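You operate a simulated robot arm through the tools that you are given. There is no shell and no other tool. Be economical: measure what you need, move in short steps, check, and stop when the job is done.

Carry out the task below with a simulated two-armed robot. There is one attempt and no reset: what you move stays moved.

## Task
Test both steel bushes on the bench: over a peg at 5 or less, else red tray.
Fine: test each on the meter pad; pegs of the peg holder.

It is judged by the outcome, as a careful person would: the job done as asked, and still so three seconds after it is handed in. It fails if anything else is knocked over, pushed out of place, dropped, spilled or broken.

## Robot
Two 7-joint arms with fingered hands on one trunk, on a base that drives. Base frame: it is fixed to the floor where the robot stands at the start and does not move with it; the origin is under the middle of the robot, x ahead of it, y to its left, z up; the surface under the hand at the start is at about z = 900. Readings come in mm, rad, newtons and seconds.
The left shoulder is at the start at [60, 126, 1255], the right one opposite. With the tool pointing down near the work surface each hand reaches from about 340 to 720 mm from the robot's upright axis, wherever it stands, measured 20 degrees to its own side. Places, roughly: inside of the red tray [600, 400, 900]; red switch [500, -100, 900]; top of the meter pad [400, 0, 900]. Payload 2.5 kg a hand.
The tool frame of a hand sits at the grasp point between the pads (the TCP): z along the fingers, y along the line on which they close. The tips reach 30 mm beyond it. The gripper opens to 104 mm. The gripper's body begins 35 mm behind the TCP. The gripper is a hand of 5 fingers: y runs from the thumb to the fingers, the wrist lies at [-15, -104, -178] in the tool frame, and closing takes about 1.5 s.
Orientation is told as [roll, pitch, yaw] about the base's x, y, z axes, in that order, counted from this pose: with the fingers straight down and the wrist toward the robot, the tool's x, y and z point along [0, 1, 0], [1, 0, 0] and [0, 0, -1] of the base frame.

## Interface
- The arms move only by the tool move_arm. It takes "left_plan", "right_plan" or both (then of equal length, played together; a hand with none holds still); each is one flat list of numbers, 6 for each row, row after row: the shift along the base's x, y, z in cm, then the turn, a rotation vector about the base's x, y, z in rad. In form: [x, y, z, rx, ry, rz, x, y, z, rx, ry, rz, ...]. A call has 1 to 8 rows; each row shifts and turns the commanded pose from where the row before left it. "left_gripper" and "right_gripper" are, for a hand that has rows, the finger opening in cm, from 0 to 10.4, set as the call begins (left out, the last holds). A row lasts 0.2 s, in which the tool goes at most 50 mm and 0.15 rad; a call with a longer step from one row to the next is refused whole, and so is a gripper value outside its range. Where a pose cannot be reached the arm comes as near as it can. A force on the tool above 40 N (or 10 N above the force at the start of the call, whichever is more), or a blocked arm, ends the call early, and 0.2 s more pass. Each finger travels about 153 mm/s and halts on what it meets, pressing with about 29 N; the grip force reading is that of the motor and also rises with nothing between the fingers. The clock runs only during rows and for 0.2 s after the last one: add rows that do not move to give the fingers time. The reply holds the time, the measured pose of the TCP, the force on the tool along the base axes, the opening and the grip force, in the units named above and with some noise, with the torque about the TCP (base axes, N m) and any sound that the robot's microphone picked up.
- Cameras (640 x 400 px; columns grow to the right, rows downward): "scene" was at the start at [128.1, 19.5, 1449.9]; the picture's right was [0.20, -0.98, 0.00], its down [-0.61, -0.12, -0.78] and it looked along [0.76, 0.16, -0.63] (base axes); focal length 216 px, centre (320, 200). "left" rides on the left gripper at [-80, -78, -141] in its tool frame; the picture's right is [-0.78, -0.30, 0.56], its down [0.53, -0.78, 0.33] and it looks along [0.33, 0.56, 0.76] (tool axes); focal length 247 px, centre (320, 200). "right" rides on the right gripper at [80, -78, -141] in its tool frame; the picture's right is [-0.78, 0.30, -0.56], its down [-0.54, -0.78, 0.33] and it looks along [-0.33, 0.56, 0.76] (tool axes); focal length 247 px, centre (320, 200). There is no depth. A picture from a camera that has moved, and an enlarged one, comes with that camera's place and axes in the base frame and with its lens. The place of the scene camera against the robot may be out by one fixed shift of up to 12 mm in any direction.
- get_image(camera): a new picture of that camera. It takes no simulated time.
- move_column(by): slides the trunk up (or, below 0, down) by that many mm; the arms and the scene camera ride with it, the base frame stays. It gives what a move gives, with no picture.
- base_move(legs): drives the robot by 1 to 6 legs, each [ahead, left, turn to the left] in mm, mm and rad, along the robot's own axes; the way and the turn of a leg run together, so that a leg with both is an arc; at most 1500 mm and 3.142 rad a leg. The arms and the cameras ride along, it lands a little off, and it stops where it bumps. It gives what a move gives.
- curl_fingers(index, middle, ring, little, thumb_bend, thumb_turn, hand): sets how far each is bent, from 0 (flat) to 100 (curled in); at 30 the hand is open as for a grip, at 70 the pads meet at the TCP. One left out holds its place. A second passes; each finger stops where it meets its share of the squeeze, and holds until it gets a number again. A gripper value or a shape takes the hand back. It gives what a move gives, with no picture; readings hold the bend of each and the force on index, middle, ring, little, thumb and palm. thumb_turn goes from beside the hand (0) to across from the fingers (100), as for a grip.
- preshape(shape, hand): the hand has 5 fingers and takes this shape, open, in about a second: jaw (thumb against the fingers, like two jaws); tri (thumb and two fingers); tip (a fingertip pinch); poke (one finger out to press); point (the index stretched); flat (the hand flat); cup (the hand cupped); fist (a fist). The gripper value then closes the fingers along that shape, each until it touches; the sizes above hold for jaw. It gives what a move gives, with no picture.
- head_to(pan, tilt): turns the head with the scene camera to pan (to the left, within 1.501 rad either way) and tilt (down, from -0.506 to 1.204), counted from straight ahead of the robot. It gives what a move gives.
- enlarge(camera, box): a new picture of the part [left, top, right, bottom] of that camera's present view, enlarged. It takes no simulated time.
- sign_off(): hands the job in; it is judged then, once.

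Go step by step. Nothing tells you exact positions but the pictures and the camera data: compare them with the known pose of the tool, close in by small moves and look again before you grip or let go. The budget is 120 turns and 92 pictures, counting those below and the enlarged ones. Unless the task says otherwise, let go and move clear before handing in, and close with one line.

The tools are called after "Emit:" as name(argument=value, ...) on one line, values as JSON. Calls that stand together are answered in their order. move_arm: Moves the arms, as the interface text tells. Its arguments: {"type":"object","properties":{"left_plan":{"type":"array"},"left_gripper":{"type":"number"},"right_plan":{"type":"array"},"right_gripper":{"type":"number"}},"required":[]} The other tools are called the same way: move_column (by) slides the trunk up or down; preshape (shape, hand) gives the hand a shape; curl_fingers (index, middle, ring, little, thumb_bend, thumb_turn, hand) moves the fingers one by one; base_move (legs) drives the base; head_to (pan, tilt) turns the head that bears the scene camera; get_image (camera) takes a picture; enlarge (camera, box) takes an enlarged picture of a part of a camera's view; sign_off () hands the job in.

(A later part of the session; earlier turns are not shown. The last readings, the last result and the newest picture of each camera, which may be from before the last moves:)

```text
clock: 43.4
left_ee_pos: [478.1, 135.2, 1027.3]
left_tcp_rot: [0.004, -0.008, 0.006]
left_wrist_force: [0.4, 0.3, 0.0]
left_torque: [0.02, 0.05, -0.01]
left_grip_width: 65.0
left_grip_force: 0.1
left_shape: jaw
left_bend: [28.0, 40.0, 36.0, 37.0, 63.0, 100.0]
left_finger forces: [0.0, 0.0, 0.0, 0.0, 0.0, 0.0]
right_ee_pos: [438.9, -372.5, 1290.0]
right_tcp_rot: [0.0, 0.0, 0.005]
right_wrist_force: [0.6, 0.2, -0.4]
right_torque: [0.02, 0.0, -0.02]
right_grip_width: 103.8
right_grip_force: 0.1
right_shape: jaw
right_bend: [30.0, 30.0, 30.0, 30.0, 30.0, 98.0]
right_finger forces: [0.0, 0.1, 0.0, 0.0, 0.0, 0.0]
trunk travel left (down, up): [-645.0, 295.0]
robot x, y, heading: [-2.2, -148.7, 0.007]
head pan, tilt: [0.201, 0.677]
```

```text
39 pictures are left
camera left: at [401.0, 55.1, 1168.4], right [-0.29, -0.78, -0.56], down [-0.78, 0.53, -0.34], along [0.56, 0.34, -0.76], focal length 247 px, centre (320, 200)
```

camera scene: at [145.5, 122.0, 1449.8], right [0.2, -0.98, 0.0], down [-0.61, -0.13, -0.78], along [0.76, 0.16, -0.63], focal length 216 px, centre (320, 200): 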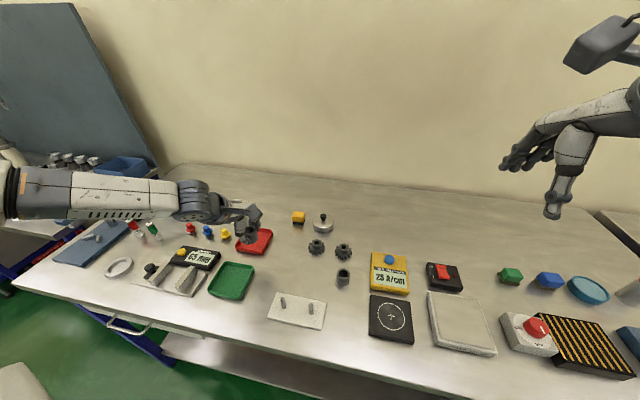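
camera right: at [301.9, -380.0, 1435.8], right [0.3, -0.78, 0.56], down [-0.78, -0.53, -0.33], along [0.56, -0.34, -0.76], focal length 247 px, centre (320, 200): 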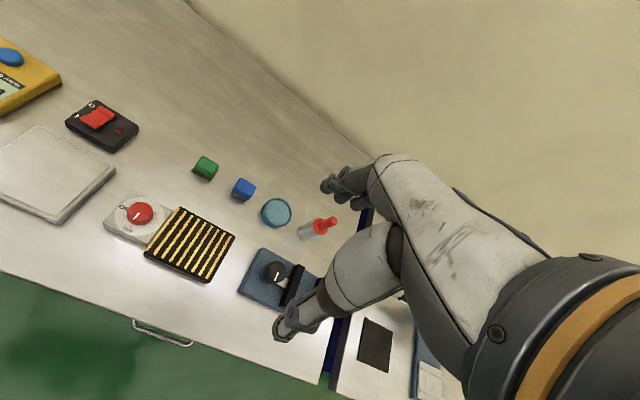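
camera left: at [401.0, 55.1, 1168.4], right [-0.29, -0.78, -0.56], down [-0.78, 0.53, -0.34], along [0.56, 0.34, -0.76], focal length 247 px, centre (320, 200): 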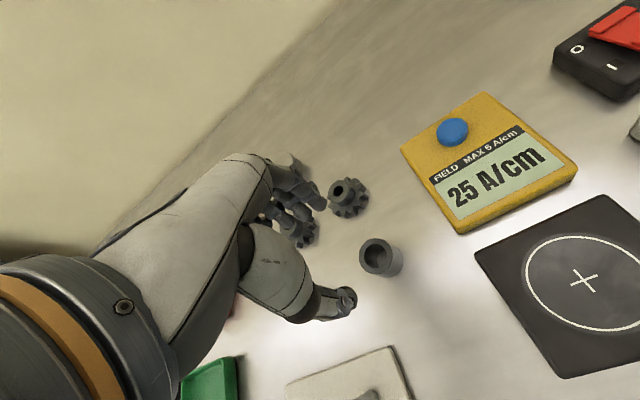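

Bush B's top is at about [476, 121]. Aligning and lowering above it.

Emit:
move_arm(left_plan=[-0.1, -1.3, -1.0, 0, 0, 0, 0, 0, -2.5, 0, 0, 0])

Emit:
get_image(camera="left")

```text
clock: 44.0
left_ee_pos: [480.3, 124.8, 992.0]
left_tcp_rot: [0.003, -0.006, 0.007]
left_wrist_force: [0.5, -0.1, -0.2]
left_torque: [0.02, 0.04, -0.04]
left_grip_width: 64.5
left_grip_force: 0.1
left_shape: jaw
left_bend: [28.0, 40.0, 36.0, 37.0, 63.0, 100.0]
left_finger forces: [0.0, 0.0, 0.0, 0.0, 0.0, 0.1]
right_ee_pos: [440.1, -372.5, 1288.9]
right_tcp_rot: [0.0, -0.001, 0.006]
right_wrist_force: [-0.7, 0.6, -0.8]
right_torque: [0.02, -0.02, -0.04]
right_grip_width: 103.5
right_grip_force: 0.1
right_shape: jaw
right_bend: [30.0, 30.0, 30.0, 30.0, 30.0, 98.0]
right_finger forces: [0.1, 0.0, 0.0, 0.0, 0.0, 0.1]
trunk travel left (down, up): [-645.0, 295.0]
robot x, y, heading: [-6.8, -144.0, 0.002]
head pan, tilt: [0.201, 0.677]
```

```text
38 pictures are left
camera left: at [401.1, 43.2, 1132.7], right [-0.29, -0.78, -0.56], down [-0.78, 0.53, -0.34], along [0.56, 0.34, -0.76], focal length 247 px, centre (320, 200)
```

left: 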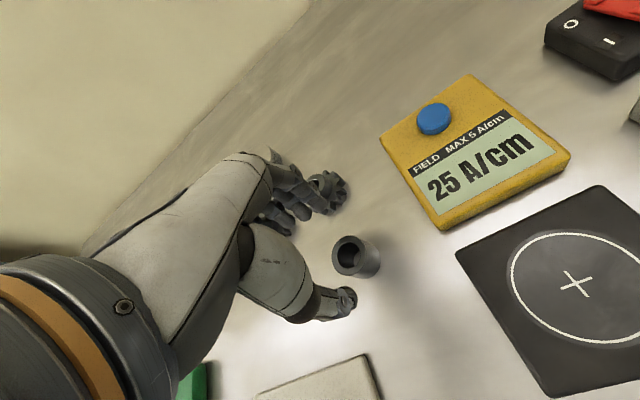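

Emit:
move_arm(left_plan=[-0.2, -0.2, -1.8, 0, 0, 0, 0, 0, -1.8, 0, 0, 0, 0, 0, -1.6, 0, 0, 0])

Emit:
enlarge(camera="left", box=[230, 150, 400, 340])

```text
clock: 44.8
left_ee_pos: [476.0, 121.5, 941.3]
left_tcp_rot: [0.004, -0.003, 0.009]
left_wrist_force: [0.5, 0.2, -0.7]
left_torque: [-0.01, -0.01, 0.02]
left_grip_width: 64.7
left_grip_force: 0.1
left_shape: jaw
left_bend: [28.0, 40.0, 36.0, 37.0, 63.0, 100.0]
left_finger forces: [0.0, 0.0, 0.0, 0.0, 0.1, 0.1]
right_ee_pos: [439.6, -372.1, 1290.1]
right_tcp_rot: [0.001, 0.0, 0.005]
right_wrist_force: [-0.7, 0.1, 0.1]
right_torque: [0.0, -0.01, -0.01]
right_grip_width: 103.6
right_grip_force: 0.0
right_shape: jaw
right_bend: [30.0, 30.0, 30.0, 30.0, 30.0, 98.0]
right_finger forces: [0.0, 0.0, 0.0, 0.0, 0.0, 0.0]
trunk travel left (down, up): [-645.0, 295.0]
robot x, y, heading: [-1.8, -150.3, 0.006]
head pan, tilt: [0.201, 0.677]
```

```text
2.11 times, centred on (315, 245) of left
camera zoom: at [397.9, 41.0, 1081.9], right [-0.29, -0.78, -0.56], down [-0.78, 0.53, -0.34], along [0.56, 0.34, -0.76], focal length 520 px, centre (330, 105)
```

zoom: 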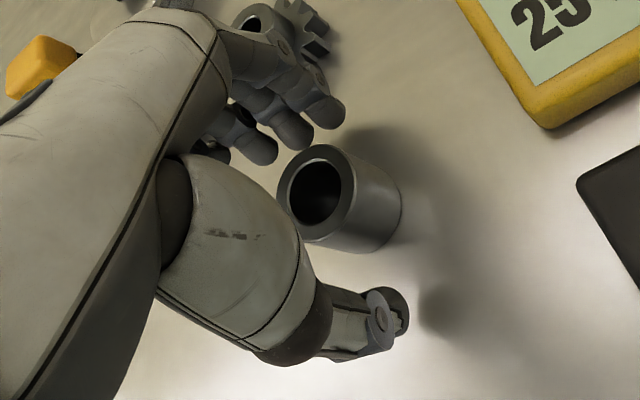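

Centred. Gripping and lifting.

Emit:
move_arm(left_plan=[0, 0, 0, 0, 0, 0, 0, 0, 0, 0, 0, 0, 0, 0, 0, 0, 0, 0, 0, 0, 0, 0, 0, 0, 0, 0, 0, 0, 0, 0], left_gripper=0)

Emit:
move_arm(left_plan=[0, 0, 2, 0, 0, 0, 0, 0, 3, 0, 0, 0, 0, 0, 3, 0, 0, 0])

Emit:
base_move(legs=[[-60, -90, 0]])

Emit:
get_image(camera="left")

```text
clock: 46.0
left_ee_pos: [476.0, 121.1, 941.3]
left_tcp_rot: [0.003, -0.006, 0.009]
left_wrist_force: [0.1, 0.1, -0.5]
left_torque: [0.01, 0.02, -0.01]
left_grip_width: 29.3
left_grip_force: 29.3
left_shape: jaw
left_bend: [74.0, 52.0, 57.0, 54.0, 75.0, 100.0]
left_finger forces: [14.9, 8.8, 0.1, 0.0, 23.8, 0.1]
right_ee_pos: [439.6, -373.1, 1289.6]
right_tcp_rot: [0.001, 0.001, 0.005]
right_wrist_force: [0.4, 0.2, -0.9]
right_torque: [-0.02, -0.01, 0.04]
right_grip_width: 103.8
right_grip_force: 0.1
right_shape: jaw
right_bend: [30.0, 30.0, 30.0, 30.0, 30.0, 98.0]
right_finger forces: [0.1, 0.0, 0.1, 0.0, 0.0, 0.0]
trunk travel left (down, up): [-645.0, 295.0]
robot x, y, heading: [-4.3, -143.7, 0.006]
head pan, tilt: [0.201, 0.677]
```

```text
clock: 46.8
left_ee_pos: [475.4, 120.9, 1021.8]
left_tcp_rot: [0.004, -0.005, 0.009]
left_wrist_force: [-0.3, 1.1, -2.0]
left_torque: [0.02, -0.01, -0.02]
left_grip_width: 29.4
left_grip_force: 28.9
left_shape: jaw
left_bend: [74.0, 52.0, 57.0, 54.0, 75.0, 100.0]
left_finger forces: [15.0, 8.9, 0.1, 0.0, 23.8, 0.0]
right_ee_pos: [438.3, -373.2, 1289.9]
right_tcp_rot: [-0.001, 0.0, 0.005]
right_wrist_force: [0.5, 0.0, -0.3]
right_torque: [0.0, 0.0, 0.01]
right_grip_width: 103.9
right_grip_force: 0.0
right_shape: jaw
right_bend: [30.0, 30.0, 30.0, 30.0, 30.0, 98.0]
right_finger forces: [0.0, 0.0, 0.1, 0.0, 0.0, 0.1]
trunk travel left (down, up): [-645.0, 295.0]
robot x, y, heading: [-1.1, -145.0, 0.008]
head pan, tilt: [0.201, 0.677]
```

```text
clock: 48.0
left_ee_pos: [415.7, 31.8, 1022.3]
left_tcp_rot: [0.003, -0.007, 0.009]
left_wrist_force: [-0.5, 0.8, -0.6]
left_torque: [0.01, 0.0, -0.02]
left_grip_width: 29.3
left_grip_force: 29.1
left_shape: jaw
left_bend: [74.0, 52.0, 57.0, 54.0, 75.0, 100.0]
left_finger forces: [14.9, 8.9, 0.0, 0.0, 23.8, 0.0]
right_ee_pos: [380.7, -463.0, 1290.0]
right_tcp_rot: [-0.001, -0.001, 0.006]
right_wrist_force: [-0.2, -1.2, 0.7]
right_torque: [0.0, -0.01, 0.0]
right_grip_width: 103.7
right_grip_force: 0.0
right_shape: jaw
right_bend: [30.0, 30.0, 30.0, 30.0, 30.0, 98.0]
right_finger forces: [0.0, 0.0, 0.0, 0.0, 0.1, 0.1]
trunk travel left (down, up): [-645.0, 295.0]
robot x, y, heading: [-58.0, -233.3, 0.009]
head pan, tilt: [0.201, 0.677]
```

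```text
36 pictures are left
camera left: at [338.1, -49.3, 1162.3], right [-0.29, -0.78, -0.56], down [-0.78, 0.53, -0.34], along [0.56, 0.34, -0.76], focal length 247 px, centre (320, 200)
```

left: 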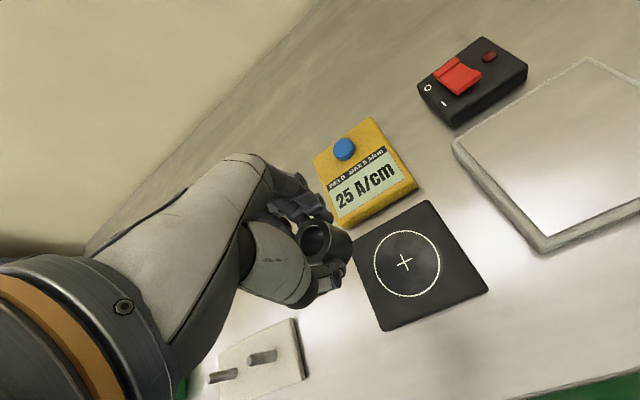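

Holding B. Moving over the pad cross at [402.5, 1.5] and lowering.

Emit:
move_arm(left_plan=[-1.3, -3.0, 0, 0, 0, 0, 0, 0, -2.5, 0, 0, 0, 0, 0, -2.5, 0, 0, 0])

Emit:
get_image(camera="left")

```text
clock: 48.8
left_ee_pos: [404.7, 0.4, 970.5]
left_tcp_rot: [0.004, -0.008, 0.006]
left_wrist_force: [-0.2, -0.3, -1.2]
left_torque: [0.01, 0.01, -0.02]
left_grip_width: 29.5
left_grip_force: 29.4
left_shape: jaw
left_bend: [74.0, 52.0, 57.0, 54.0, 75.0, 100.0]
left_finger forces: [14.8, 9.0, 0.0, 0.0, 23.8, 0.0]
right_ee_pos: [380.5, -462.3, 1290.1]
right_tcp_rot: [-0.001, 0.001, 0.007]
right_wrist_force: [1.1, 0.2, -1.3]
right_torque: [0.0, 0.01, 0.01]
right_grip_width: 103.6
right_grip_force: 0.0
right_shape: jaw
right_bend: [30.0, 30.0, 30.0, 30.0, 30.0, 98.0]
right_finger forces: [0.0, 0.0, 0.0, 0.0, 0.1, 0.0]
trunk travel left (down, up): [-645.0, 295.0]
robot x, y, heading: [-59.9, -233.3, 0.012]
head pan, tilt: [0.201, 0.677]
```

```text
35 pictures are left
camera left: at [326.9, -79.2, 1110.6], right [-0.28, -0.78, -0.56], down [-0.78, 0.53, -0.34], along [0.56, 0.34, -0.76], focal length 247 px, centre (320, 200)
```

left: 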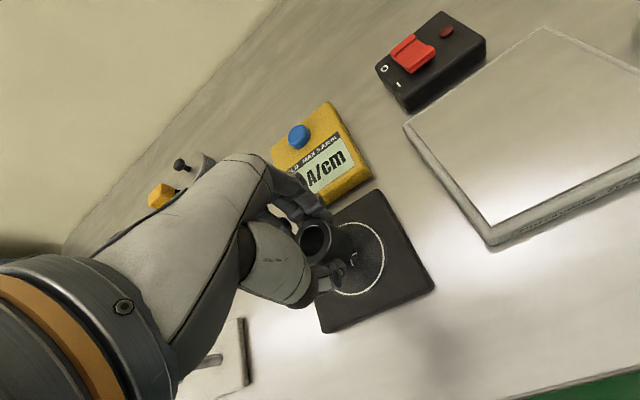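

Emit:
move_arm(left_plan=[-0.1, 0, -0.9, 0, 0, 0, 0, 0, -0.3, 0, 0, 0, 0, 0, -0.2, 0, 0, 0, 0, 0, -0.1, 0, 0, 0])

```text
clock: 49.8
left_ee_pos: [403.0, 0.5, 957.4]
left_tcp_rot: [0.004, -0.008, 0.009]
left_wrist_force: [-0.2, -0.1, 1.3]
left_torque: [-0.01, -0.03, 0.01]
left_grip_width: 29.4
left_grip_force: 29.1
left_shape: jaw
left_bend: [74.0, 52.0, 57.0, 54.0, 75.0, 100.0]
left_finger forces: [14.9, 9.1, 0.0, 0.0, 24.3, 0.0]
right_ee_pos: [379.8, -462.8, 1290.3]
right_tcp_rot: [0.001, -0.001, 0.006]
right_wrist_force: [0.0, 0.2, 0.1]
right_torque: [0.0, 0.01, 0.01]
right_grip_width: 103.6
right_grip_force: 0.0
right_shape: jaw
right_bend: [30.0, 30.0, 30.0, 30.0, 30.0, 98.0]
right_finger forces: [0.1, 0.1, 0.0, 0.1, 0.0, 0.0]
trunk travel left (down, up): [-645.0, 295.0]
robot x, y, heading: [-62.8, -232.7, 0.009]
head pan, tilt: [0.201, 0.677]
```

Contact. A hair lower, release and rise.

Emit:
move_arm(left_plan=[0, 0, -0.1, 0, 0, 0, 0, 0, 0, 0, 0, 0])

Emit:
move_arm(left_plan=[0, 0, 0, 0, 0, 0, 0, 0, 0, 0, 0, 0, 0, 0, 0, 0, 0, 0, 0, 0, 0, 0, 0, 0], left_gripper=5.5)

Emit:
move_arm(left_plan=[0, 0, 1, 0, 0, 0, 0, 0, 1.5, 0, 0, 0, 0, 0, 4, 0, 0, 0, 0, 0, 4, 0, 0, 0])

Emit:
get_image(camera="left")

```text
clock: 50.4
left_ee_pos: [403.4, 1.0, 956.8]
left_tcp_rot: [0.004, -0.008, 0.006]
left_wrist_force: [-1.0, 0.6, 5.8]
left_torque: [0.02, -0.08, 0.0]
left_grip_width: 29.6
left_grip_force: 28.9
left_shape: jaw
left_bend: [74.0, 52.0, 57.0, 54.0, 75.0, 100.0]
left_finger forces: [14.5, 9.6, 0.0, 0.1, 25.0, 0.0]
right_ee_pos: [380.8, -462.4, 1290.3]
right_tcp_rot: [0.002, -0.002, 0.007]
right_wrist_force: [0.0, 0.3, -0.5]
right_torque: [0.01, -0.04, 0.02]
right_grip_width: 103.8
right_grip_force: 0.1
right_shape: jaw
right_bend: [30.0, 30.0, 30.0, 30.0, 30.0, 98.0]
right_finger forces: [0.0, 0.0, 0.0, 0.0, 0.1, 0.0]
trunk travel left (down, up): [-645.0, 295.0]
robot x, y, heading: [-60.0, -235.7, 0.008]
head pan, tilt: [0.201, 0.677]
```

```text
clock: 51.4
left_ee_pos: [403.4, 1.8, 956.3]
left_tcp_rot: [0.003, -0.004, 0.007]
left_wrist_force: [0.1, -0.3, 0.0]
left_torque: [0.02, 0.0, 0.02]
left_grip_width: 54.5
left_grip_force: 0.1
left_shape: jaw
left_bend: [74.0, 43.0, 40.0, 41.0, 68.0, 100.0]
left_finger forces: [0.0, 0.0, 0.0, 0.0, 0.1, 0.0]
right_ee_pos: [380.5, -462.6, 1288.6]
right_tcp_rot: [0.0, -0.001, 0.008]
right_wrist_force: [-0.1, -0.4, 0.4]
right_torque: [0.0, 0.01, 0.03]
right_grip_width: 103.7
right_grip_force: 0.0
right_shape: jaw
right_bend: [30.0, 30.0, 30.0, 30.0, 30.0, 98.0]
right_finger forces: [0.0, 0.0, 0.0, 0.0, 0.0, 0.1]
trunk travel left (down, up): [-645.0, 295.0]
robot x, y, heading: [-60.1, -235.4, 0.005]
head pan, tilt: [0.201, 0.677]
```

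```text
clock: 52.4
left_ee_pos: [401.0, 0.7, 1060.5]
left_tcp_rot: [0.002, -0.005, 0.009]
left_wrist_force: [-0.3, -0.5, 0.8]
left_torque: [-0.02, -0.02, 0.04]
left_grip_width: 54.6
left_grip_force: 0.1
left_shape: jaw
left_bend: [74.0, 43.0, 40.0, 41.0, 68.0, 100.0]
left_finger forces: [0.1, 0.1, 0.0, 0.0, 0.0, 0.0]
right_ee_pos: [379.2, -463.2, 1289.8]
right_tcp_rot: [0.0, -0.001, 0.006]
right_wrist_force: [-0.2, -0.3, -0.5]
right_torque: [0.01, -0.01, -0.01]
right_grip_width: 103.7
right_grip_force: 0.0
right_shape: jaw
right_bend: [30.0, 30.0, 30.0, 30.0, 30.0, 98.0]
right_finger forces: [0.0, 0.1, 0.0, 0.1, 0.0, 0.0]
trunk travel left (down, up): [-645.0, 295.0]
robot x, y, heading: [-59.7, -240.1, 0.01]
head pan, tilt: [0.201, 0.677]
```

```text
34 pictures are left
camera left: at [323.4, -79.4, 1200.6], right [-0.29, -0.78, -0.56], down [-0.78, 0.53, -0.33], along [0.56, 0.34, -0.76], focal length 247 px, centre (320, 200)
```

left: 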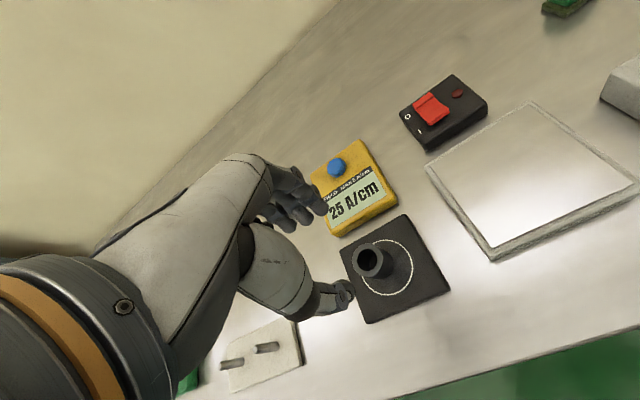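

Bush B is on the pad. Now poke shape and drive to the button position used before.

Emit:
preshape(hand="left", shape="poke")

Emit:
base_move(legs=[[80, -72, 0]])

Emit:
move_arm(left_plan=[2.4, 2.6, 0, 0, 0, 0, 2.4, 2.6, 0, 0, 0, 0, 2.4, 2.6, 0, 0, 0, 0, 0, 0, -4, 0, 0, 0, 0, 0, -4, 0, 0, 0])

Emit:
enlarge(camera="left", box=[240, 160, 460, 340])

```text
clock: 53.3
left_ee_pos: [401.2, -0.1, 1059.7]
left_tcp_rot: [0.005, -0.004, 0.009]
left_wrist_force: [0.2, -0.1, 0.6]
left_torque: [0.02, -0.01, 0.02]
left_grip_width: 0.0
left_grip_force: 0.1
left_shape: poke
left_bend: [70.0, 70.0, 99.0, 99.0, 100.0, 100.0]
left_finger forces: [0.0, 0.0, 0.0, 0.0, 0.1, 0.0]
right_ee_pos: [381.0, -462.8, 1289.9]
right_tcp_rot: [-0.001, -0.001, 0.007]
right_wrist_force: [0.0, 0.2, 0.1]
right_torque: [0.0, -0.04, -0.02]
right_grip_width: 103.9
right_grip_force: 0.1
right_shape: jaw
right_bend: [30.0, 30.0, 30.0, 30.0, 30.0, 98.0]
right_finger forces: [0.0, 0.0, 0.1, 0.0, 0.1, 0.0]
trunk travel left (down, up): [-645.0, 295.0]
robot x, y, heading: [-63.8, -238.4, 0.001]
head pan, tilt: [0.201, 0.677]
```

```text
clock: 54.5
left_ee_pos: [482.9, -70.2, 1060.3]
left_tcp_rot: [0.004, -0.005, 0.01]
left_wrist_force: [-0.2, 0.1, -0.1]
left_torque: [0.01, 0.01, 0.01]
left_grip_width: 0.4
left_grip_force: 0.1
left_shape: poke
left_bend: [70.0, 70.0, 99.0, 99.0, 100.0, 100.0]
left_finger forces: [0.0, 0.1, 0.0, 0.0, 0.0, 0.0]
right_ee_pos: [462.6, -534.8, 1290.1]
right_tcp_rot: [0.0, 0.0, 0.008]
right_wrist_force: [1.1, -0.1, 0.4]
right_torque: [0.05, 0.03, -0.01]
right_grip_width: 103.6
right_grip_force: 0.1
right_shape: jaw
right_bend: [30.0, 30.0, 30.0, 30.0, 30.0, 98.0]
right_finger forces: [0.1, 0.1, 0.0, 0.0, 0.0, 0.0]
trunk travel left (down, up): [-645.0, 295.0]
robot x, y, heading: [14.8, -312.0, 0.008]
head pan, tilt: [0.201, 0.677]
```

```text
clock: 55.7
left_ee_pos: [554.0, 6.5, 979.7]
left_tcp_rot: [0.004, -0.007, 0.01]
left_wrist_force: [0.1, -0.1, -0.5]
left_torque: [0.01, 0.03, 0.02]
left_grip_width: 0.0
left_grip_force: 0.1
left_shape: poke
left_bend: [70.0, 70.0, 99.0, 99.0, 100.0, 100.0]
left_finger forces: [0.0, 0.0, 0.0, 0.1, 0.0, 0.0]
right_ee_pos: [462.0, -533.5, 1291.1]
right_tcp_rot: [0.0, 0.001, 0.006]
right_wrist_force: [0.4, -0.4, -0.5]
right_torque: [0.0, 0.0, -0.04]
right_grip_width: 103.7
right_grip_force: 0.1
right_shape: jaw
right_bend: [30.0, 30.0, 30.0, 30.0, 30.0, 98.0]
right_finger forces: [0.0, 0.0, 0.0, 0.1, 0.0, 0.0]
trunk travel left (down, up): [-645.0, 295.0]
robot x, y, heading: [18.1, -309.4, 0.008]
head pan, tilt: [0.201, 0.677]
```

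```text
2.22 times, centred on (350, 250) of left
camera zoom: at [474.7, -73.4, 1120.9], right [-0.28, -0.78, -0.56], down [-0.78, 0.53, -0.34], along [0.56, 0.34, -0.76], focal length 549 px, centre (253, 89)
```

zoom: 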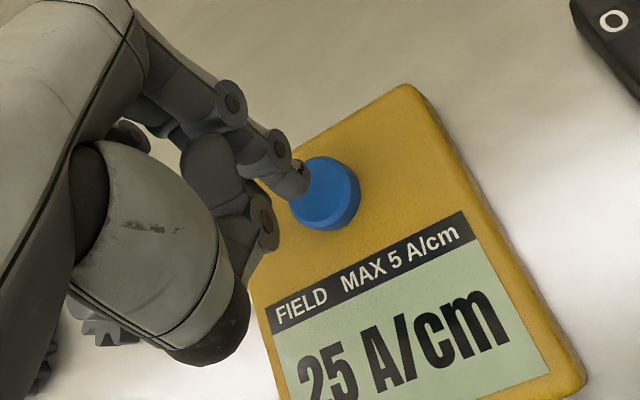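

Same pose as the first press; pressing.

Emit:
move_arm(left_plan=[-0.2, -0.1, -1.2, 0, 0, 0, 0, 0, -0.3, 0, 0, 0, 0, 0, -0.4, 0, 0, 0])

Emit:
move_arm(left_plan=[0, 0, 2.5, 0, 0, 0, 0, 0, 3.5, 0, 0, 0, 0, 0, 3, 0, 0, 0])

Emit:
enlarge(camera="scene", box=[180, 200, 280, 290])

```text
clock: 56.5
left_ee_pos: [551.9, 6.5, 962.6]
left_tcp_rot: [0.001, -0.007, 0.009]
left_wrist_force: [1.1, -0.1, 2.5]
left_torque: [-0.02, -0.06, -0.01]
left_grip_width: 0.0
left_grip_force: 0.0
left_shape: poke
left_bend: [70.0, 70.0, 99.0, 99.0, 100.0, 100.0]
left_finger forces: [2.3, 0.1, 0.0, 0.0, 0.1, 0.0]
right_ee_pos: [460.6, -533.6, 1289.9]
right_tcp_rot: [0.0, -0.003, 0.007]
right_wrist_force: [0.1, -1.4, -0.3]
right_torque: [0.01, 0.02, 0.03]
right_grip_width: 103.8
right_grip_force: 0.0
right_shape: jaw
right_bend: [30.0, 30.0, 30.0, 30.0, 30.0, 98.0]
right_finger forces: [0.0, 0.0, 0.1, 0.0, 0.0, 0.0]
trunk travel left (down, up): [-645.0, 295.0]
robot x, y, heading: [21.3, -308.8, 0.009]
head pan, tilt: [0.201, 0.677]
heard: click
```

```text
clock: 57.3
left_ee_pos: [551.2, 5.4, 1049.9]
left_tcp_rot: [0.005, -0.004, 0.008]
left_wrist_force: [-0.6, -0.3, 0.3]
left_torque: [-0.02, 0.0, 0.01]
left_grip_width: 0.0
left_grip_force: 0.0
left_shape: poke
left_bend: [70.0, 70.0, 99.0, 99.0, 100.0, 100.0]
left_finger forces: [0.0, 0.0, 0.0, 0.0, 0.1, 0.0]
right_ee_pos: [460.7, -533.1, 1290.6]
right_tcp_rot: [0.0, 0.0, 0.006]
right_wrist_force: [0.0, 0.1, 0.4]
right_torque: [0.0, 0.0, 0.0]
right_grip_width: 103.8
right_grip_force: 0.1
right_shape: jaw
right_bend: [30.0, 30.0, 30.0, 30.0, 30.0, 98.0]
right_finger forces: [0.0, 0.0, 0.0, 0.0, 0.0, 0.1]
trunk travel left (down, up): [-645.0, 295.0]
robot x, y, heading: [18.5, -310.3, 0.008]
head pan, tilt: [0.201, 0.677]
```

```text
4.44 times, centred on (230, 245) of scene
camera zoom: at [146.7, -288.2, 1444.9], right [0.21, -0.98, 0.0], down [-0.61, -0.13, -0.78], along [0.76, 0.16, -0.63], focal length 962 px, centre (720, 0)
```

zoom: 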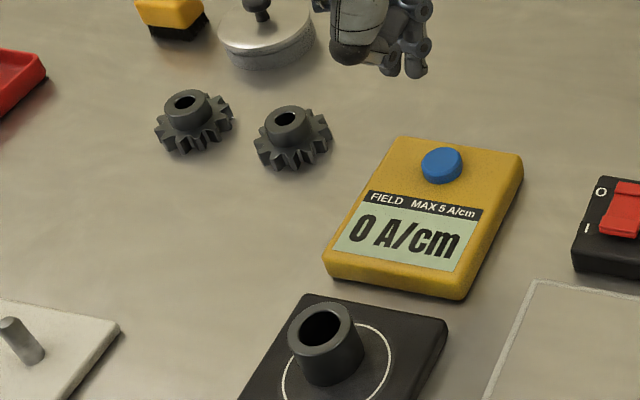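

Bush B reads 0 A/cm: it goes on a peg. Returning to pick it up from the pad.

Emit:
base_move(legs=[[-80, 72, 0]])

Emit:
preshape(hand="left", shape="jaw")

Emit:
move_arm(left_plan=[-2.3, -2.6, 0, 0, 0, 0, -2.3, -2.6, 0, 0, 0, 0, -2.3, -2.4, 0, 0, 0, 0, 0, 0, -1.8, 0, 0, 0, 0, 0, -1.8, 0, 0, 0], left_gripper=6)

Emit:
get_image(camera="left")

```text
clock: 58.5
left_ee_pos: [468.8, 77.2, 1050.6]
left_tcp_rot: [0.002, -0.006, 0.01]
left_wrist_force: [-0.4, 0.7, 0.1]
left_torque: [-0.02, -0.03, 0.01]
left_grip_width: 0.0
left_grip_force: 0.1
left_shape: poke
left_bend: [70.0, 70.0, 99.0, 99.0, 100.0, 100.0]
left_finger forces: [0.0, 0.0, 0.1, 0.0, 0.1, 0.0]
right_ee_pos: [379.9, -461.7, 1289.7]
right_tcp_rot: [0.002, -0.002, 0.008]
right_wrist_force: [-0.2, 0.4, -0.2]
right_torque: [0.02, -0.02, -0.02]
right_grip_width: 103.7
right_grip_force: 0.0
right_shape: jaw
right_bend: [30.0, 30.0, 30.0, 30.0, 30.0, 98.0]
right_finger forces: [0.0, 0.0, 0.0, 0.0, 0.0, 0.1]
trunk travel left (down, up): [-645.0, 295.0]
robot x, y, heading: [-61.9, -237.4, 0.008]
head pan, tilt: [0.201, 0.677]
```

```text
clock: 59.4
left_ee_pos: [468.5, 77.2, 1050.6]
left_tcp_rot: [0.006, -0.004, 0.009]
left_wrist_force: [-0.2, -0.7, -0.3]
left_torque: [0.02, 0.03, 0.01]
left_grip_width: 103.6
left_grip_force: 0.1
left_shape: jaw
left_bend: [30.0, 30.0, 30.0, 30.0, 30.0, 98.0]
left_finger forces: [0.1, 0.0, 0.1, 0.1, 0.0, 0.1]
right_ee_pos: [379.7, -462.3, 1290.8]
right_tcp_rot: [0.0, -0.001, 0.009]
right_wrist_force: [0.1, -0.9, -0.6]
right_torque: [-0.01, -0.02, 0.01]
right_grip_width: 103.7
right_grip_force: 0.0
right_shape: jaw
right_bend: [30.0, 30.0, 30.0, 30.0, 30.0, 98.0]
right_finger forces: [0.0, 0.0, 0.0, 0.0, 0.0, 0.1]
trunk travel left (down, up): [-645.0, 295.0]
robot x, y, heading: [-60.3, -239.1, 0.014]
head pan, tilt: [0.201, 0.677]
```

```text
clock: 60.6
left_ee_pos: [401.0, 0.1, 1014.8]
left_tcp_rot: [0.003, -0.008, 0.01]
left_wrist_force: [0.3, -0.4, 0.7]
left_torque: [0.0, -0.02, 0.01]
left_grip_width: 60.2
left_grip_force: 0.2
left_shape: jaw
left_bend: [74.0, 41.0, 38.0, 43.0, 66.0, 100.0]
left_finger forces: [0.0, 0.1, 0.0, 0.1, 0.1, 0.0]
right_ee_pos: [380.6, -462.8, 1289.8]
right_tcp_rot: [0.0, -0.001, 0.009]
right_wrist_force: [0.5, 0.2, -0.1]
right_torque: [0.02, 0.01, -0.03]
right_grip_width: 103.6
right_grip_force: 0.0
right_shape: jaw
right_bend: [30.0, 30.0, 30.0, 30.0, 30.0, 98.0]
right_finger forces: [0.1, 0.1, 0.0, 0.0, 0.0, 0.0]
trunk travel left (down, up): [-645.0, 295.0]
robot x, y, heading: [-61.5, -234.3, 0.006]
head pan, tilt: [0.201, 0.677]
```

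```text
31 pictures are left
camera left: at [322.9, -80.1, 1155.1], right [-0.28, -0.78, -0.56], down [-0.78, 0.53, -0.34], along [0.56, 0.34, -0.76], focal length 247 px, centre (320, 200)
```

left: 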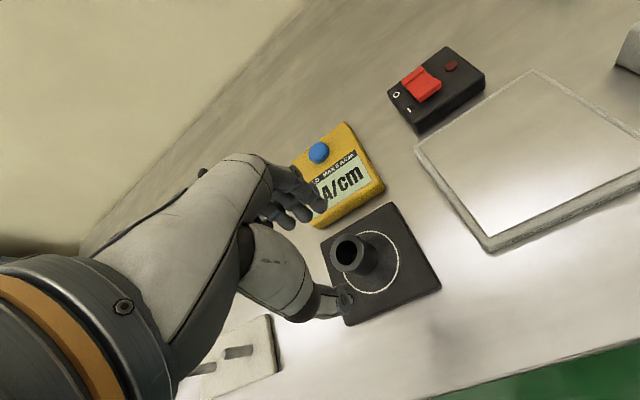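

Emit:
move_arm(left_plan=[0.2, 0.1, -2.0, 0, 0, 0, 0, 0, -2.0, 0, 0, 0, 0, 0, -1.8, 0, 0, 0])

Emit:
enlarge(camera="left", box=[230, 150, 400, 340])

```text
clock: 61.4
left_ee_pos: [403.9, 1.1, 956.9]
left_tcp_rot: [0.004, -0.006, 0.012]
left_wrist_force: [0.5, 0.1, -0.8]
left_torque: [-0.02, 0.03, 0.01]
left_grip_width: 60.4
left_grip_force: 0.0
left_shape: jaw
left_bend: [74.0, 41.0, 38.0, 43.0, 66.0, 100.0]
left_finger forces: [0.0, 0.0, 0.0, 0.0, 0.0, 0.0]
right_ee_pos: [380.0, -462.5, 1290.0]
right_tcp_rot: [0.002, 0.0, 0.009]
right_wrist_force: [0.2, -0.3, -0.3]
right_torque: [-0.01, 0.01, -0.02]
right_grip_width: 103.7
right_grip_force: 0.0
right_shape: jaw
right_bend: [30.0, 30.0, 30.0, 30.0, 30.0, 98.0]
right_finger forces: [0.1, 0.1, 0.1, 0.1, 0.0, 0.0]
trunk travel left (down, up): [-645.0, 295.0]
robot x, y, heading: [-59.2, -237.2, 0.012]
head pan, tilt: [0.201, 0.677]
```

```text
2.11 times, centred on (315, 245) of left
camera zoom: at [325.2, -78.1, 1097.2], right [-0.28, -0.78, -0.56], down [-0.78, 0.53, -0.34], along [0.56, 0.34, -0.76], focal length 520 px, centre (330, 105)
```

zoom: 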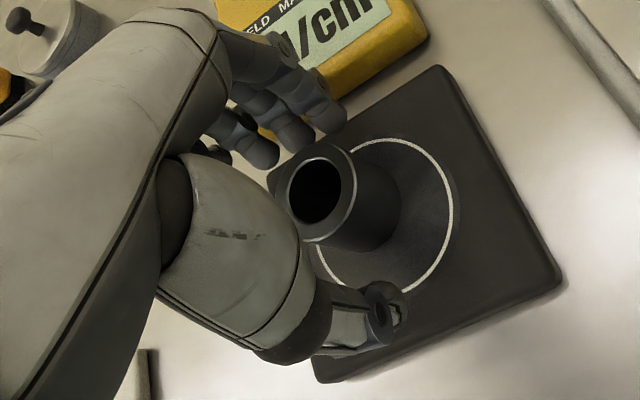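

Emit:
move_arm(left_plan=[0, 0, 0, 0, 0, 0, 0, 0, 0, 0, 0, 0, 0, 0, 0, 0, 0, 0, 0, 0, 0, 0, 0, 0, 0, 0, 0, 0, 0, 0], left_gripper=0)

Emit:
move_arm(left_plan=[0, 0, 2, 0, 0, 0, 0, 0, 3, 0, 0, 0, 0, 0, 4, 0, 0, 0, 0, 3, 0, 0, 0, 0])

Emit:
base_move(legs=[[-30, 130, 0]])

Emit:
get_image(camera="left")

Emit:
enlarge(camera="scene", box=[170, 210, 330, 330])

```text
clock: 62.6
left_ee_pos: [402.7, 1.6, 956.4]
left_tcp_rot: [0.003, -0.005, 0.011]
left_wrist_force: [-0.7, 0.2, -0.5]
left_torque: [0.0, 0.0, 0.04]
left_grip_width: 29.6
left_grip_force: 29.6
left_shape: jaw
left_bend: [74.0, 51.0, 57.0, 53.0, 75.0, 100.0]
left_finger forces: [14.6, 8.9, 0.0, 0.0, 23.9, 0.1]
right_ee_pos: [380.6, -461.5, 1289.2]
right_tcp_rot: [0.0, 0.002, 0.009]
right_wrist_force: [-1.9, 0.9, 0.0]
right_torque: [-0.03, 0.01, -0.01]
right_grip_width: 103.9
right_grip_force: 0.1
right_shape: jaw
right_bend: [30.0, 30.0, 30.0, 30.0, 30.0, 98.0]
right_finger forces: [0.0, 0.1, 0.0, 0.0, 0.0, 0.0]
trunk travel left (down, up): [-645.0, 295.0]
robot x, y, heading: [-64.7, -238.7, 0.003]
head pan, tilt: [0.201, 0.677]
```

```text
clock: 63.6
left_ee_pos: [403.5, 32.1, 1048.3]
left_tcp_rot: [0.003, -0.005, 0.012]
left_wrist_force: [-0.1, 0.0, -1.9]
left_torque: [-0.02, 0.01, 0.02]
left_grip_width: 29.0
left_grip_force: 29.4
left_shape: jaw
left_bend: [74.0, 51.0, 57.0, 53.0, 75.0, 100.0]
left_finger forces: [14.8, 9.1, 0.0, 0.0, 23.9, 0.0]
right_ee_pos: [380.6, -461.5, 1290.5]
right_tcp_rot: [-0.001, 0.001, 0.009]
right_wrist_force: [0.9, 0.4, -0.6]
right_torque: [0.01, 0.03, 0.01]
right_grip_width: 103.7
right_grip_force: 0.0
right_shape: jaw
right_bend: [30.0, 30.0, 30.0, 30.0, 30.0, 98.0]
right_finger forces: [0.1, 0.0, 0.1, 0.1, 0.1, 0.0]
trunk travel left (down, up): [-645.0, 295.0]
robot x, y, heading: [-60.8, -240.1, 0.006]
head pan, tilt: [0.201, 0.677]
```

```text
clock: 64.9
left_ee_pos: [374.9, 157.8, 1047.2]
left_tcp_rot: [0.003, -0.006, 0.007]
left_wrist_force: [-0.4, 0.2, -1.8]
left_torque: [-0.03, 0.0, 0.02]
left_grip_width: 29.7
left_grip_force: 29.4
left_shape: jaw
left_bend: [74.0, 51.0, 57.0, 53.0, 75.0, 100.0]
left_finger forces: [14.8, 9.0, 0.0, 0.0, 24.0, 0.1]
right_ee_pos: [349.5, -336.2, 1290.4]
right_tcp_rot: [0.0, 0.001, 0.005]
right_wrist_force: [-0.2, 1.5, -0.4]
right_torque: [-0.03, -0.01, -0.01]
right_grip_width: 103.7
right_grip_force: 0.1
right_shape: jaw
right_bend: [30.0, 30.0, 30.0, 30.0, 30.0, 98.0]
right_finger forces: [0.0, 0.0, 0.0, 0.1, 0.0, 0.0]
trunk travel left (down, up): [-645.0, 295.0]
robot x, y, heading: [-92.2, -109.2, 0.0]
head pan, tilt: [0.201, 0.677]
```

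```text
29 pictures are left
camera left: at [296.4, 77.6, 1187.8], right [-0.29, -0.78, -0.56], down [-0.78, 0.53, -0.34], along [0.56, 0.34, -0.76], focal length 247 px, centre (320, 200)
```

left: 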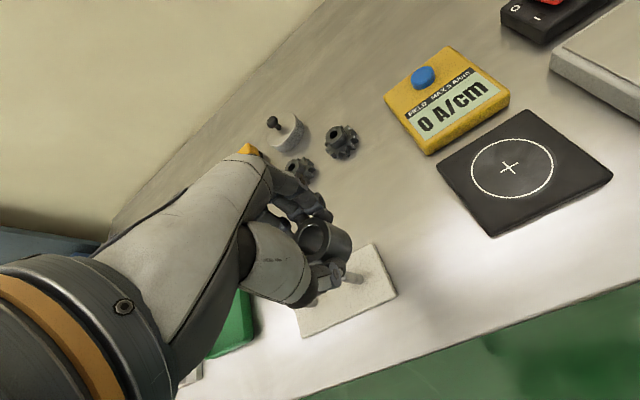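

```text
3.33 times, centred on (250, 270) of scene
camera zoom: at [35.8, -88.4, 1444.9], right [0.2, -0.98, 0.0], down [-0.61, -0.13, -0.78], along [0.76, 0.16, -0.63], focal length 722 px, centre (553, -33)
```

zoom: 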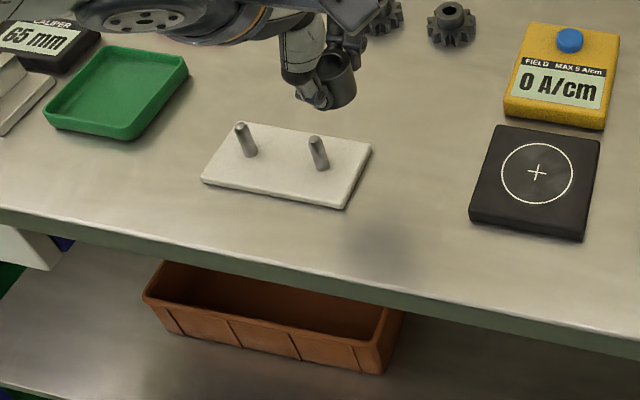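

Pegs stand at about [372, 190] and [370, 257] with tops near z 952. I'll bring bush B just above the nearer peg and compare in both views.

Emit:
move_arm(left_plan=[-0.2, 3.2, -1, 0, 0, 0, 0, 0, -2.5, 0, 0, 0])

Emit:
enlarge(camera="left", box=[230, 180, 430, 320])

Emit:
enlarge(camera="scene", box=[215, 225, 295, 285])

```text
clock: 65.5
left_ee_pos: [374.8, 188.3, 1012.0]
left_tcp_rot: [0.005, -0.006, 0.006]
left_wrist_force: [-0.8, -0.5, -1.4]
left_torque: [-0.01, -0.01, -0.03]
left_grip_width: 29.5
left_grip_force: 29.3
left_shape: jaw
left_bend: [74.0, 51.0, 57.0, 53.0, 75.0, 100.0]
left_finger forces: [14.8, 9.0, 0.1, 0.0, 23.8, 0.0]
right_ee_pos: [348.9, -337.0, 1289.9]
right_tcp_rot: [-0.001, -0.001, 0.003]
right_wrist_force: [0.2, -0.2, -0.7]
right_torque: [0.0, 0.01, -0.02]
right_grip_width: 103.8
right_grip_force: 0.1
right_shape: jaw
right_bend: [30.0, 30.0, 30.0, 30.0, 30.0, 98.0]
right_finger forces: [0.1, 0.0, 0.0, 0.0, 0.0, 0.0]
trunk travel left (down, up): [-645.0, 295.0]
robot x, y, heading: [-90.5, -112.5, 0.005]
head pan, tilt: [0.201, 0.677]
```

```text
2.86 times, centred on (330, 250) of left
camera zoom: at [296.0, 108.2, 1152.6], right [-0.29, -0.78, -0.56], down [-0.78, 0.53, -0.33], along [0.56, 0.34, -0.76], focal length 706 px, centre (291, 57)
```

zoom: 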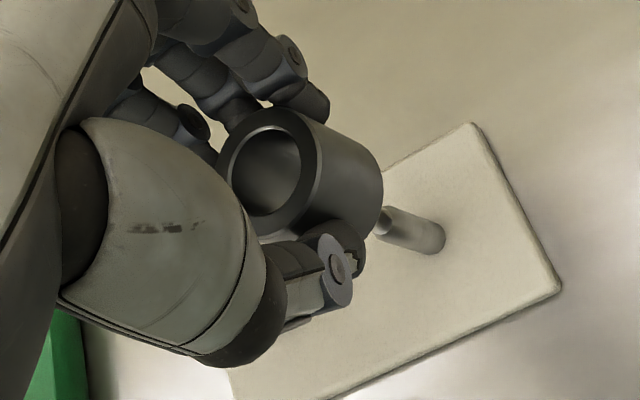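

```text
6.67 times, centred on (255, 255) of scene
camera zoom: at [36.6, -89.8, 1444.9], right [0.2, -0.98, 0.0], down [-0.61, -0.13, -0.78], along [0.76, 0.16, -0.63], focal length 1443 px, centre (753, -167)
```

zoom: 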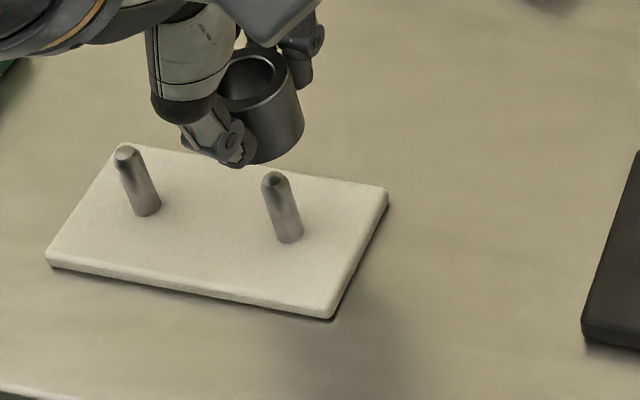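

Views suggest a shift of about (-1, +3.5) mm. Correcting, lowering a little, and checking again.

Emit:
move_arm(left_plan=[-0.1, 0.35, -0.8, 0, 0, 0, 0, 0, 0, 0, 0, 0])

Emit:
enlarge(camera="left", box=[230, 180, 430, 320])

Emit:
enlarge(camera="scene", box=[215, 225, 295, 285])

```text
clock: 66.1
left_ee_pos: [372.7, 192.3, 1004.1]
left_tcp_rot: [0.002, -0.004, 0.007]
left_wrist_force: [0.2, 0.0, -0.6]
left_torque: [0.0, 0.03, -0.02]
left_grip_width: 29.5
left_grip_force: 29.2
left_shape: jaw
left_bend: [74.0, 51.0, 57.0, 53.0, 75.0, 100.0]
left_finger forces: [14.8, 8.9, 0.1, 0.0, 23.8, 0.0]
right_ee_pos: [348.4, -337.0, 1289.0]
right_tcp_rot: [-0.001, 0.0, 0.003]
right_wrist_force: [-0.1, -0.1, 0.0]
right_torque: [0.0, 0.02, 0.01]
right_grip_width: 103.6
right_grip_force: 0.1
right_shape: jaw
right_bend: [30.0, 30.0, 30.0, 30.0, 30.0, 98.0]
right_finger forces: [0.0, 0.1, 0.0, 0.1, 0.0, 0.0]
trunk travel left (down, up): [-645.0, 295.0]
robot x, y, heading: [-91.2, -109.5, 0.004]
head pan, tilt: [0.201, 0.677]
```

```text
2.86 times, centred on (330, 250) of left
camera zoom: at [294.3, 112.3, 1144.6], right [-0.29, -0.78, -0.56], down [-0.78, 0.53, -0.34], along [0.56, 0.34, -0.76], focal length 706 px, centre (291, 57)
```

zoom: 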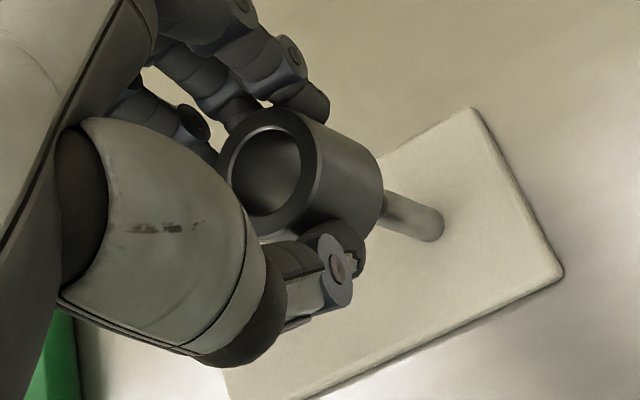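

```text
6.67 times, centred on (255, 255) of scene
camera zoom: at [35.9, -89.5, 1444.9], right [0.2, -0.98, 0.0], down [-0.61, -0.13, -0.78], along [0.76, 0.16, -0.63], focal length 1443 px, centre (753, -167)
```

zoom: 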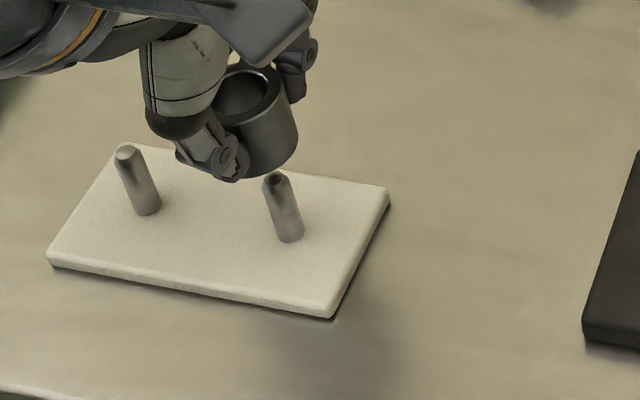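

Alignment is within a couple of mm in both views. Lowering slowly and watching the force.

Emit:
move_arm(left_plan=[0, -0.07, -0.6, 0, 0, 0, 0, 0, -0.5, 0, 0, 0, 0, 0, -0.3, 0, 0, 0, 0, 0, -0.3, 0, 0, 0])

Emit:
enlarge(camera="left", box=[230, 180, 430, 320])

Emit:
enlarge(camera="scene", box=[215, 225, 295, 285])

```text
clock: 67.1
left_ee_pos: [371.2, 191.5, 989.0]
left_tcp_rot: [0.003, -0.005, 0.007]
left_wrist_force: [0.3, 0.0, -1.4]
left_torque: [-0.02, 0.0, -0.03]
left_grip_width: 29.4
left_grip_force: 28.5
left_shape: jaw
left_bend: [74.0, 51.0, 57.0, 53.0, 75.0, 100.0]
left_finger forces: [14.8, 9.0, 0.0, 0.1, 23.8, 0.1]
right_ee_pos: [348.9, -336.2, 1289.3]
right_tcp_rot: [0.0, 0.001, 0.003]
right_wrist_force: [0.6, -0.4, 0.4]
right_torque: [-0.02, 0.03, 0.01]
right_grip_width: 103.5
right_grip_force: 0.0
right_shape: jaw
right_bend: [30.0, 30.0, 30.0, 30.0, 30.0, 98.0]
right_finger forces: [0.0, 0.0, 0.0, 0.0, 0.0, 0.0]
trunk travel left (down, up): [-645.0, 295.0]
robot x, y, heading: [-94.7, -111.0, 0.007]
head pan, tilt: [0.201, 0.677]
```

```text
2.86 times, centred on (330, 250) of left
camera zoom: at [293.6, 111.5, 1128.2], right [-0.29, -0.78, -0.56], down [-0.78, 0.53, -0.34], along [0.56, 0.34, -0.76], focal length 706 px, centre (291, 57)
```

zoom: 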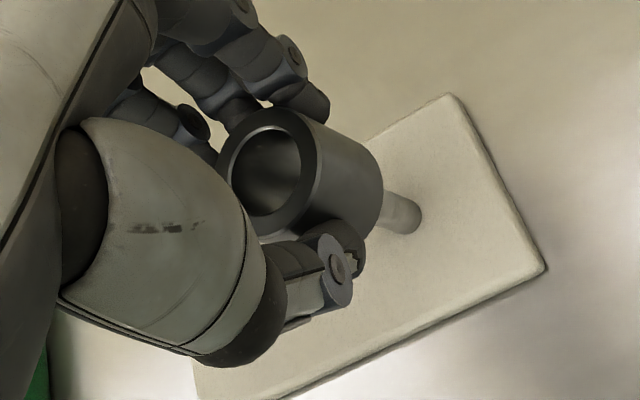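

```text
6.67 times, centred on (255, 255) of scene
camera zoom: at [36.1, -89.3, 1444.9], right [0.2, -0.98, 0.0], down [-0.61, -0.13, -0.78], along [0.76, 0.16, -0.63], focal length 1443 px, centre (753, -167)
```

zoom: 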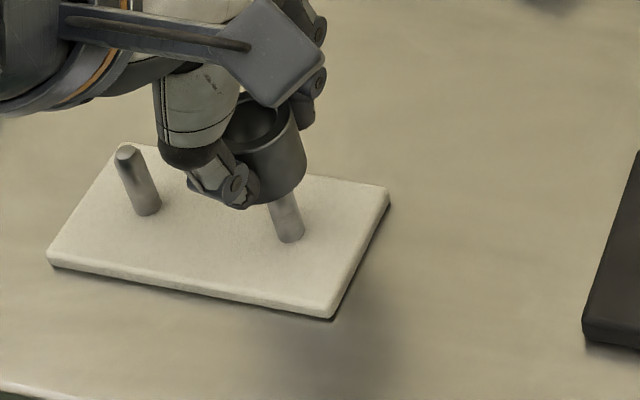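

Both views now agree the bush should move about 2.3 mm to the right (−y). Correcting slightly raised, then lowering.

Emit:
move_arm(left_plan=[0, 0, 0.4, 0, 0, 0, 0.05, -0.23, 0, 0, 0, 0, 0, 0, -0.4, 0, 0, 0, 0, 0, -0.3, 0, 0, 0, 0, 0, -0.3, 0, 0, 0])

Emit:
enlarge(camera="left", box=[230, 180, 430, 320])

Emit:
enlarge(camera="scene", box=[215, 225, 295, 285])

```text
clock: 68.3
left_ee_pos: [372.7, 188.5, 980.8]
left_tcp_rot: [0.004, -0.005, 0.006]
left_wrist_force: [0.0, -0.2, -1.9]
left_torque: [0.0, 0.01, -0.02]
left_grip_width: 29.5
left_grip_force: 28.8
left_shape: jaw
left_bend: [74.0, 51.0, 57.0, 53.0, 75.0, 100.0]
left_finger forces: [14.8, 8.9, 0.0, 0.0, 23.8, 0.1]
right_ee_pos: [349.7, -337.0, 1288.6]
right_tcp_rot: [0.0, -0.001, 0.002]
right_wrist_force: [0.3, 0.7, -1.1]
right_torque: [-0.02, 0.02, 0.04]
right_grip_width: 103.7
right_grip_force: 0.1
right_shape: jaw
right_bend: [30.0, 30.0, 30.0, 30.0, 30.0, 98.0]
right_finger forces: [0.0, 0.0, 0.1, 0.1, 0.1, 0.0]
trunk travel left (down, up): [-645.0, 295.0]
robot x, y, heading: [-91.7, -110.7, 0.004]
head pan, tilt: [0.201, 0.677]
```

```text
2.86 times, centred on (330, 250) of left
camera zoom: at [294.5, 109.3, 1121.8], right [-0.29, -0.78, -0.56], down [-0.78, 0.53, -0.33], along [0.56, 0.34, -0.76], focal length 706 px, centre (291, 57)
```

zoom: 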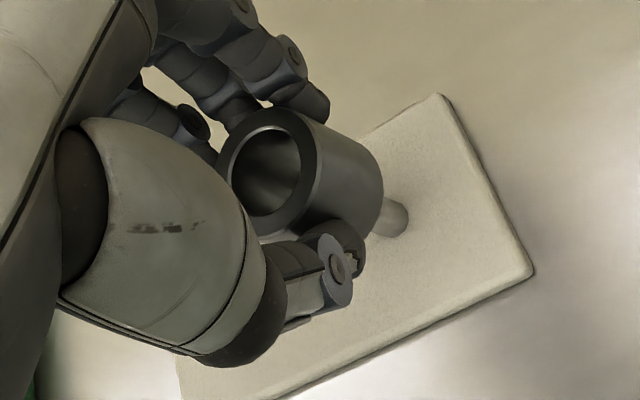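

```text
6.67 times, centred on (255, 255) of scene
camera zoom: at [36.1, -89.3, 1444.9], right [0.2, -0.98, 0.0], down [-0.61, -0.13, -0.78], along [0.76, 0.16, -0.63], focal length 1443 px, centre (753, -167)
```

zoom: 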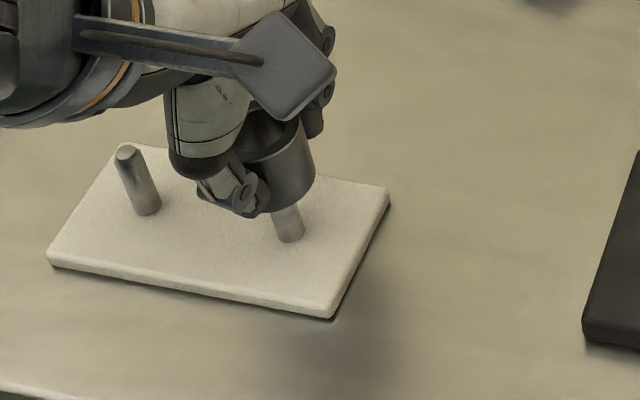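

No contact while the bottom is below the peg top, so the bush is on the peg. Continuing down.

Emit:
move_arm(left_plan=[0, 0, -0.6, 0, 0, 0, 0, 0, -0.6, 0, 0, 0, 0, 0, -0.6, 0, 0, 0])

Emit:
enlarge(camera="scene", box=[215, 225, 295, 285])

```text
clock: 69.1
left_ee_pos: [373.0, 190.4, 963.3]
left_tcp_rot: [0.005, -0.005, 0.006]
left_wrist_force: [0.3, 0.2, -1.7]
left_torque: [0.01, -0.01, 0.02]
left_grip_width: 29.7
left_grip_force: 28.9
left_shape: jaw
left_bend: [74.0, 51.0, 57.0, 53.0, 75.0, 100.0]
left_finger forces: [14.8, 9.1, 0.1, 0.0, 23.8, 0.1]
right_ee_pos: [348.2, -335.8, 1289.4]
right_tcp_rot: [0.0, 0.0, 0.004]
right_wrist_force: [-0.5, 0.2, 0.2]
right_torque: [-0.03, -0.02, 0.01]
right_grip_width: 103.8
right_grip_force: 0.1
right_shape: jaw
right_bend: [30.0, 30.0, 30.0, 30.0, 30.0, 98.0]
right_finger forces: [0.0, 0.0, 0.1, 0.0, 0.0, 0.0]
trunk travel left (down, up): [-645.0, 295.0]
robot x, y, heading: [-96.4, -107.0, 0.003]
head pan, tilt: [0.201, 0.677]
```

```text
6.67 times, centred on (255, 255) of scene
camera zoom: at [36.1, -89.3, 1444.9], right [0.2, -0.98, 0.0], down [-0.61, -0.13, -0.78], along [0.76, 0.16, -0.63], focal length 1443 px, centre (753, -167)
```

zoom: 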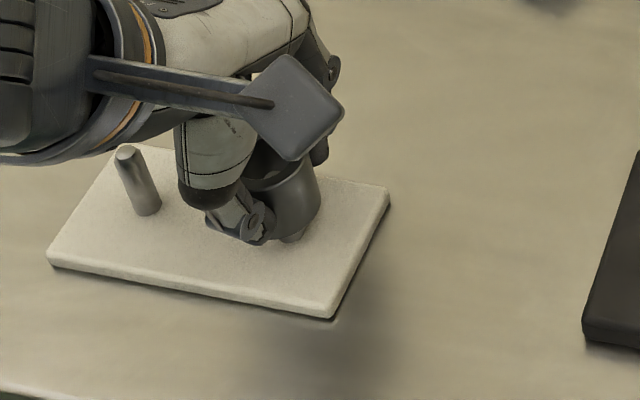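

Emit:
move_arm(left_plan=[0, 0, -0.5, 0, 0, 0, 0, 0, -0.3, 0, 0, 0, 0, 0, -0.2, 0, 0, 0])

```text
clock: 69.9
left_ee_pos: [372.7, 189.2, 953.9]
left_tcp_rot: [0.004, -0.005, 0.006]
left_wrist_force: [0.4, 0.4, -2.6]
left_torque: [-0.01, 0.01, 0.02]
left_grip_width: 29.4
left_grip_force: 29.2
left_shape: jaw
left_bend: [74.0, 51.0, 57.0, 53.0, 75.0, 100.0]
left_finger forces: [14.6, 8.8, 0.1, 0.0, 24.0, 0.0]
right_ee_pos: [349.2, -337.1, 1290.0]
right_tcp_rot: [0.0, 0.0, 0.005]
right_wrist_force: [-0.3, 0.0, 0.4]
right_torque: [-0.01, -0.02, 0.02]
right_grip_width: 103.6
right_grip_force: 0.0
right_shape: jaw
right_bend: [30.0, 30.0, 30.0, 30.0, 30.0, 98.0]
right_finger forces: [0.0, 0.0, 0.0, 0.1, 0.0, 0.0]
trunk travel left (down, up): [-645.0, 295.0]
robot x, y, heading: [-90.1, -110.9, -0.0]
head pan, tilt: [0.201, 0.677]
```

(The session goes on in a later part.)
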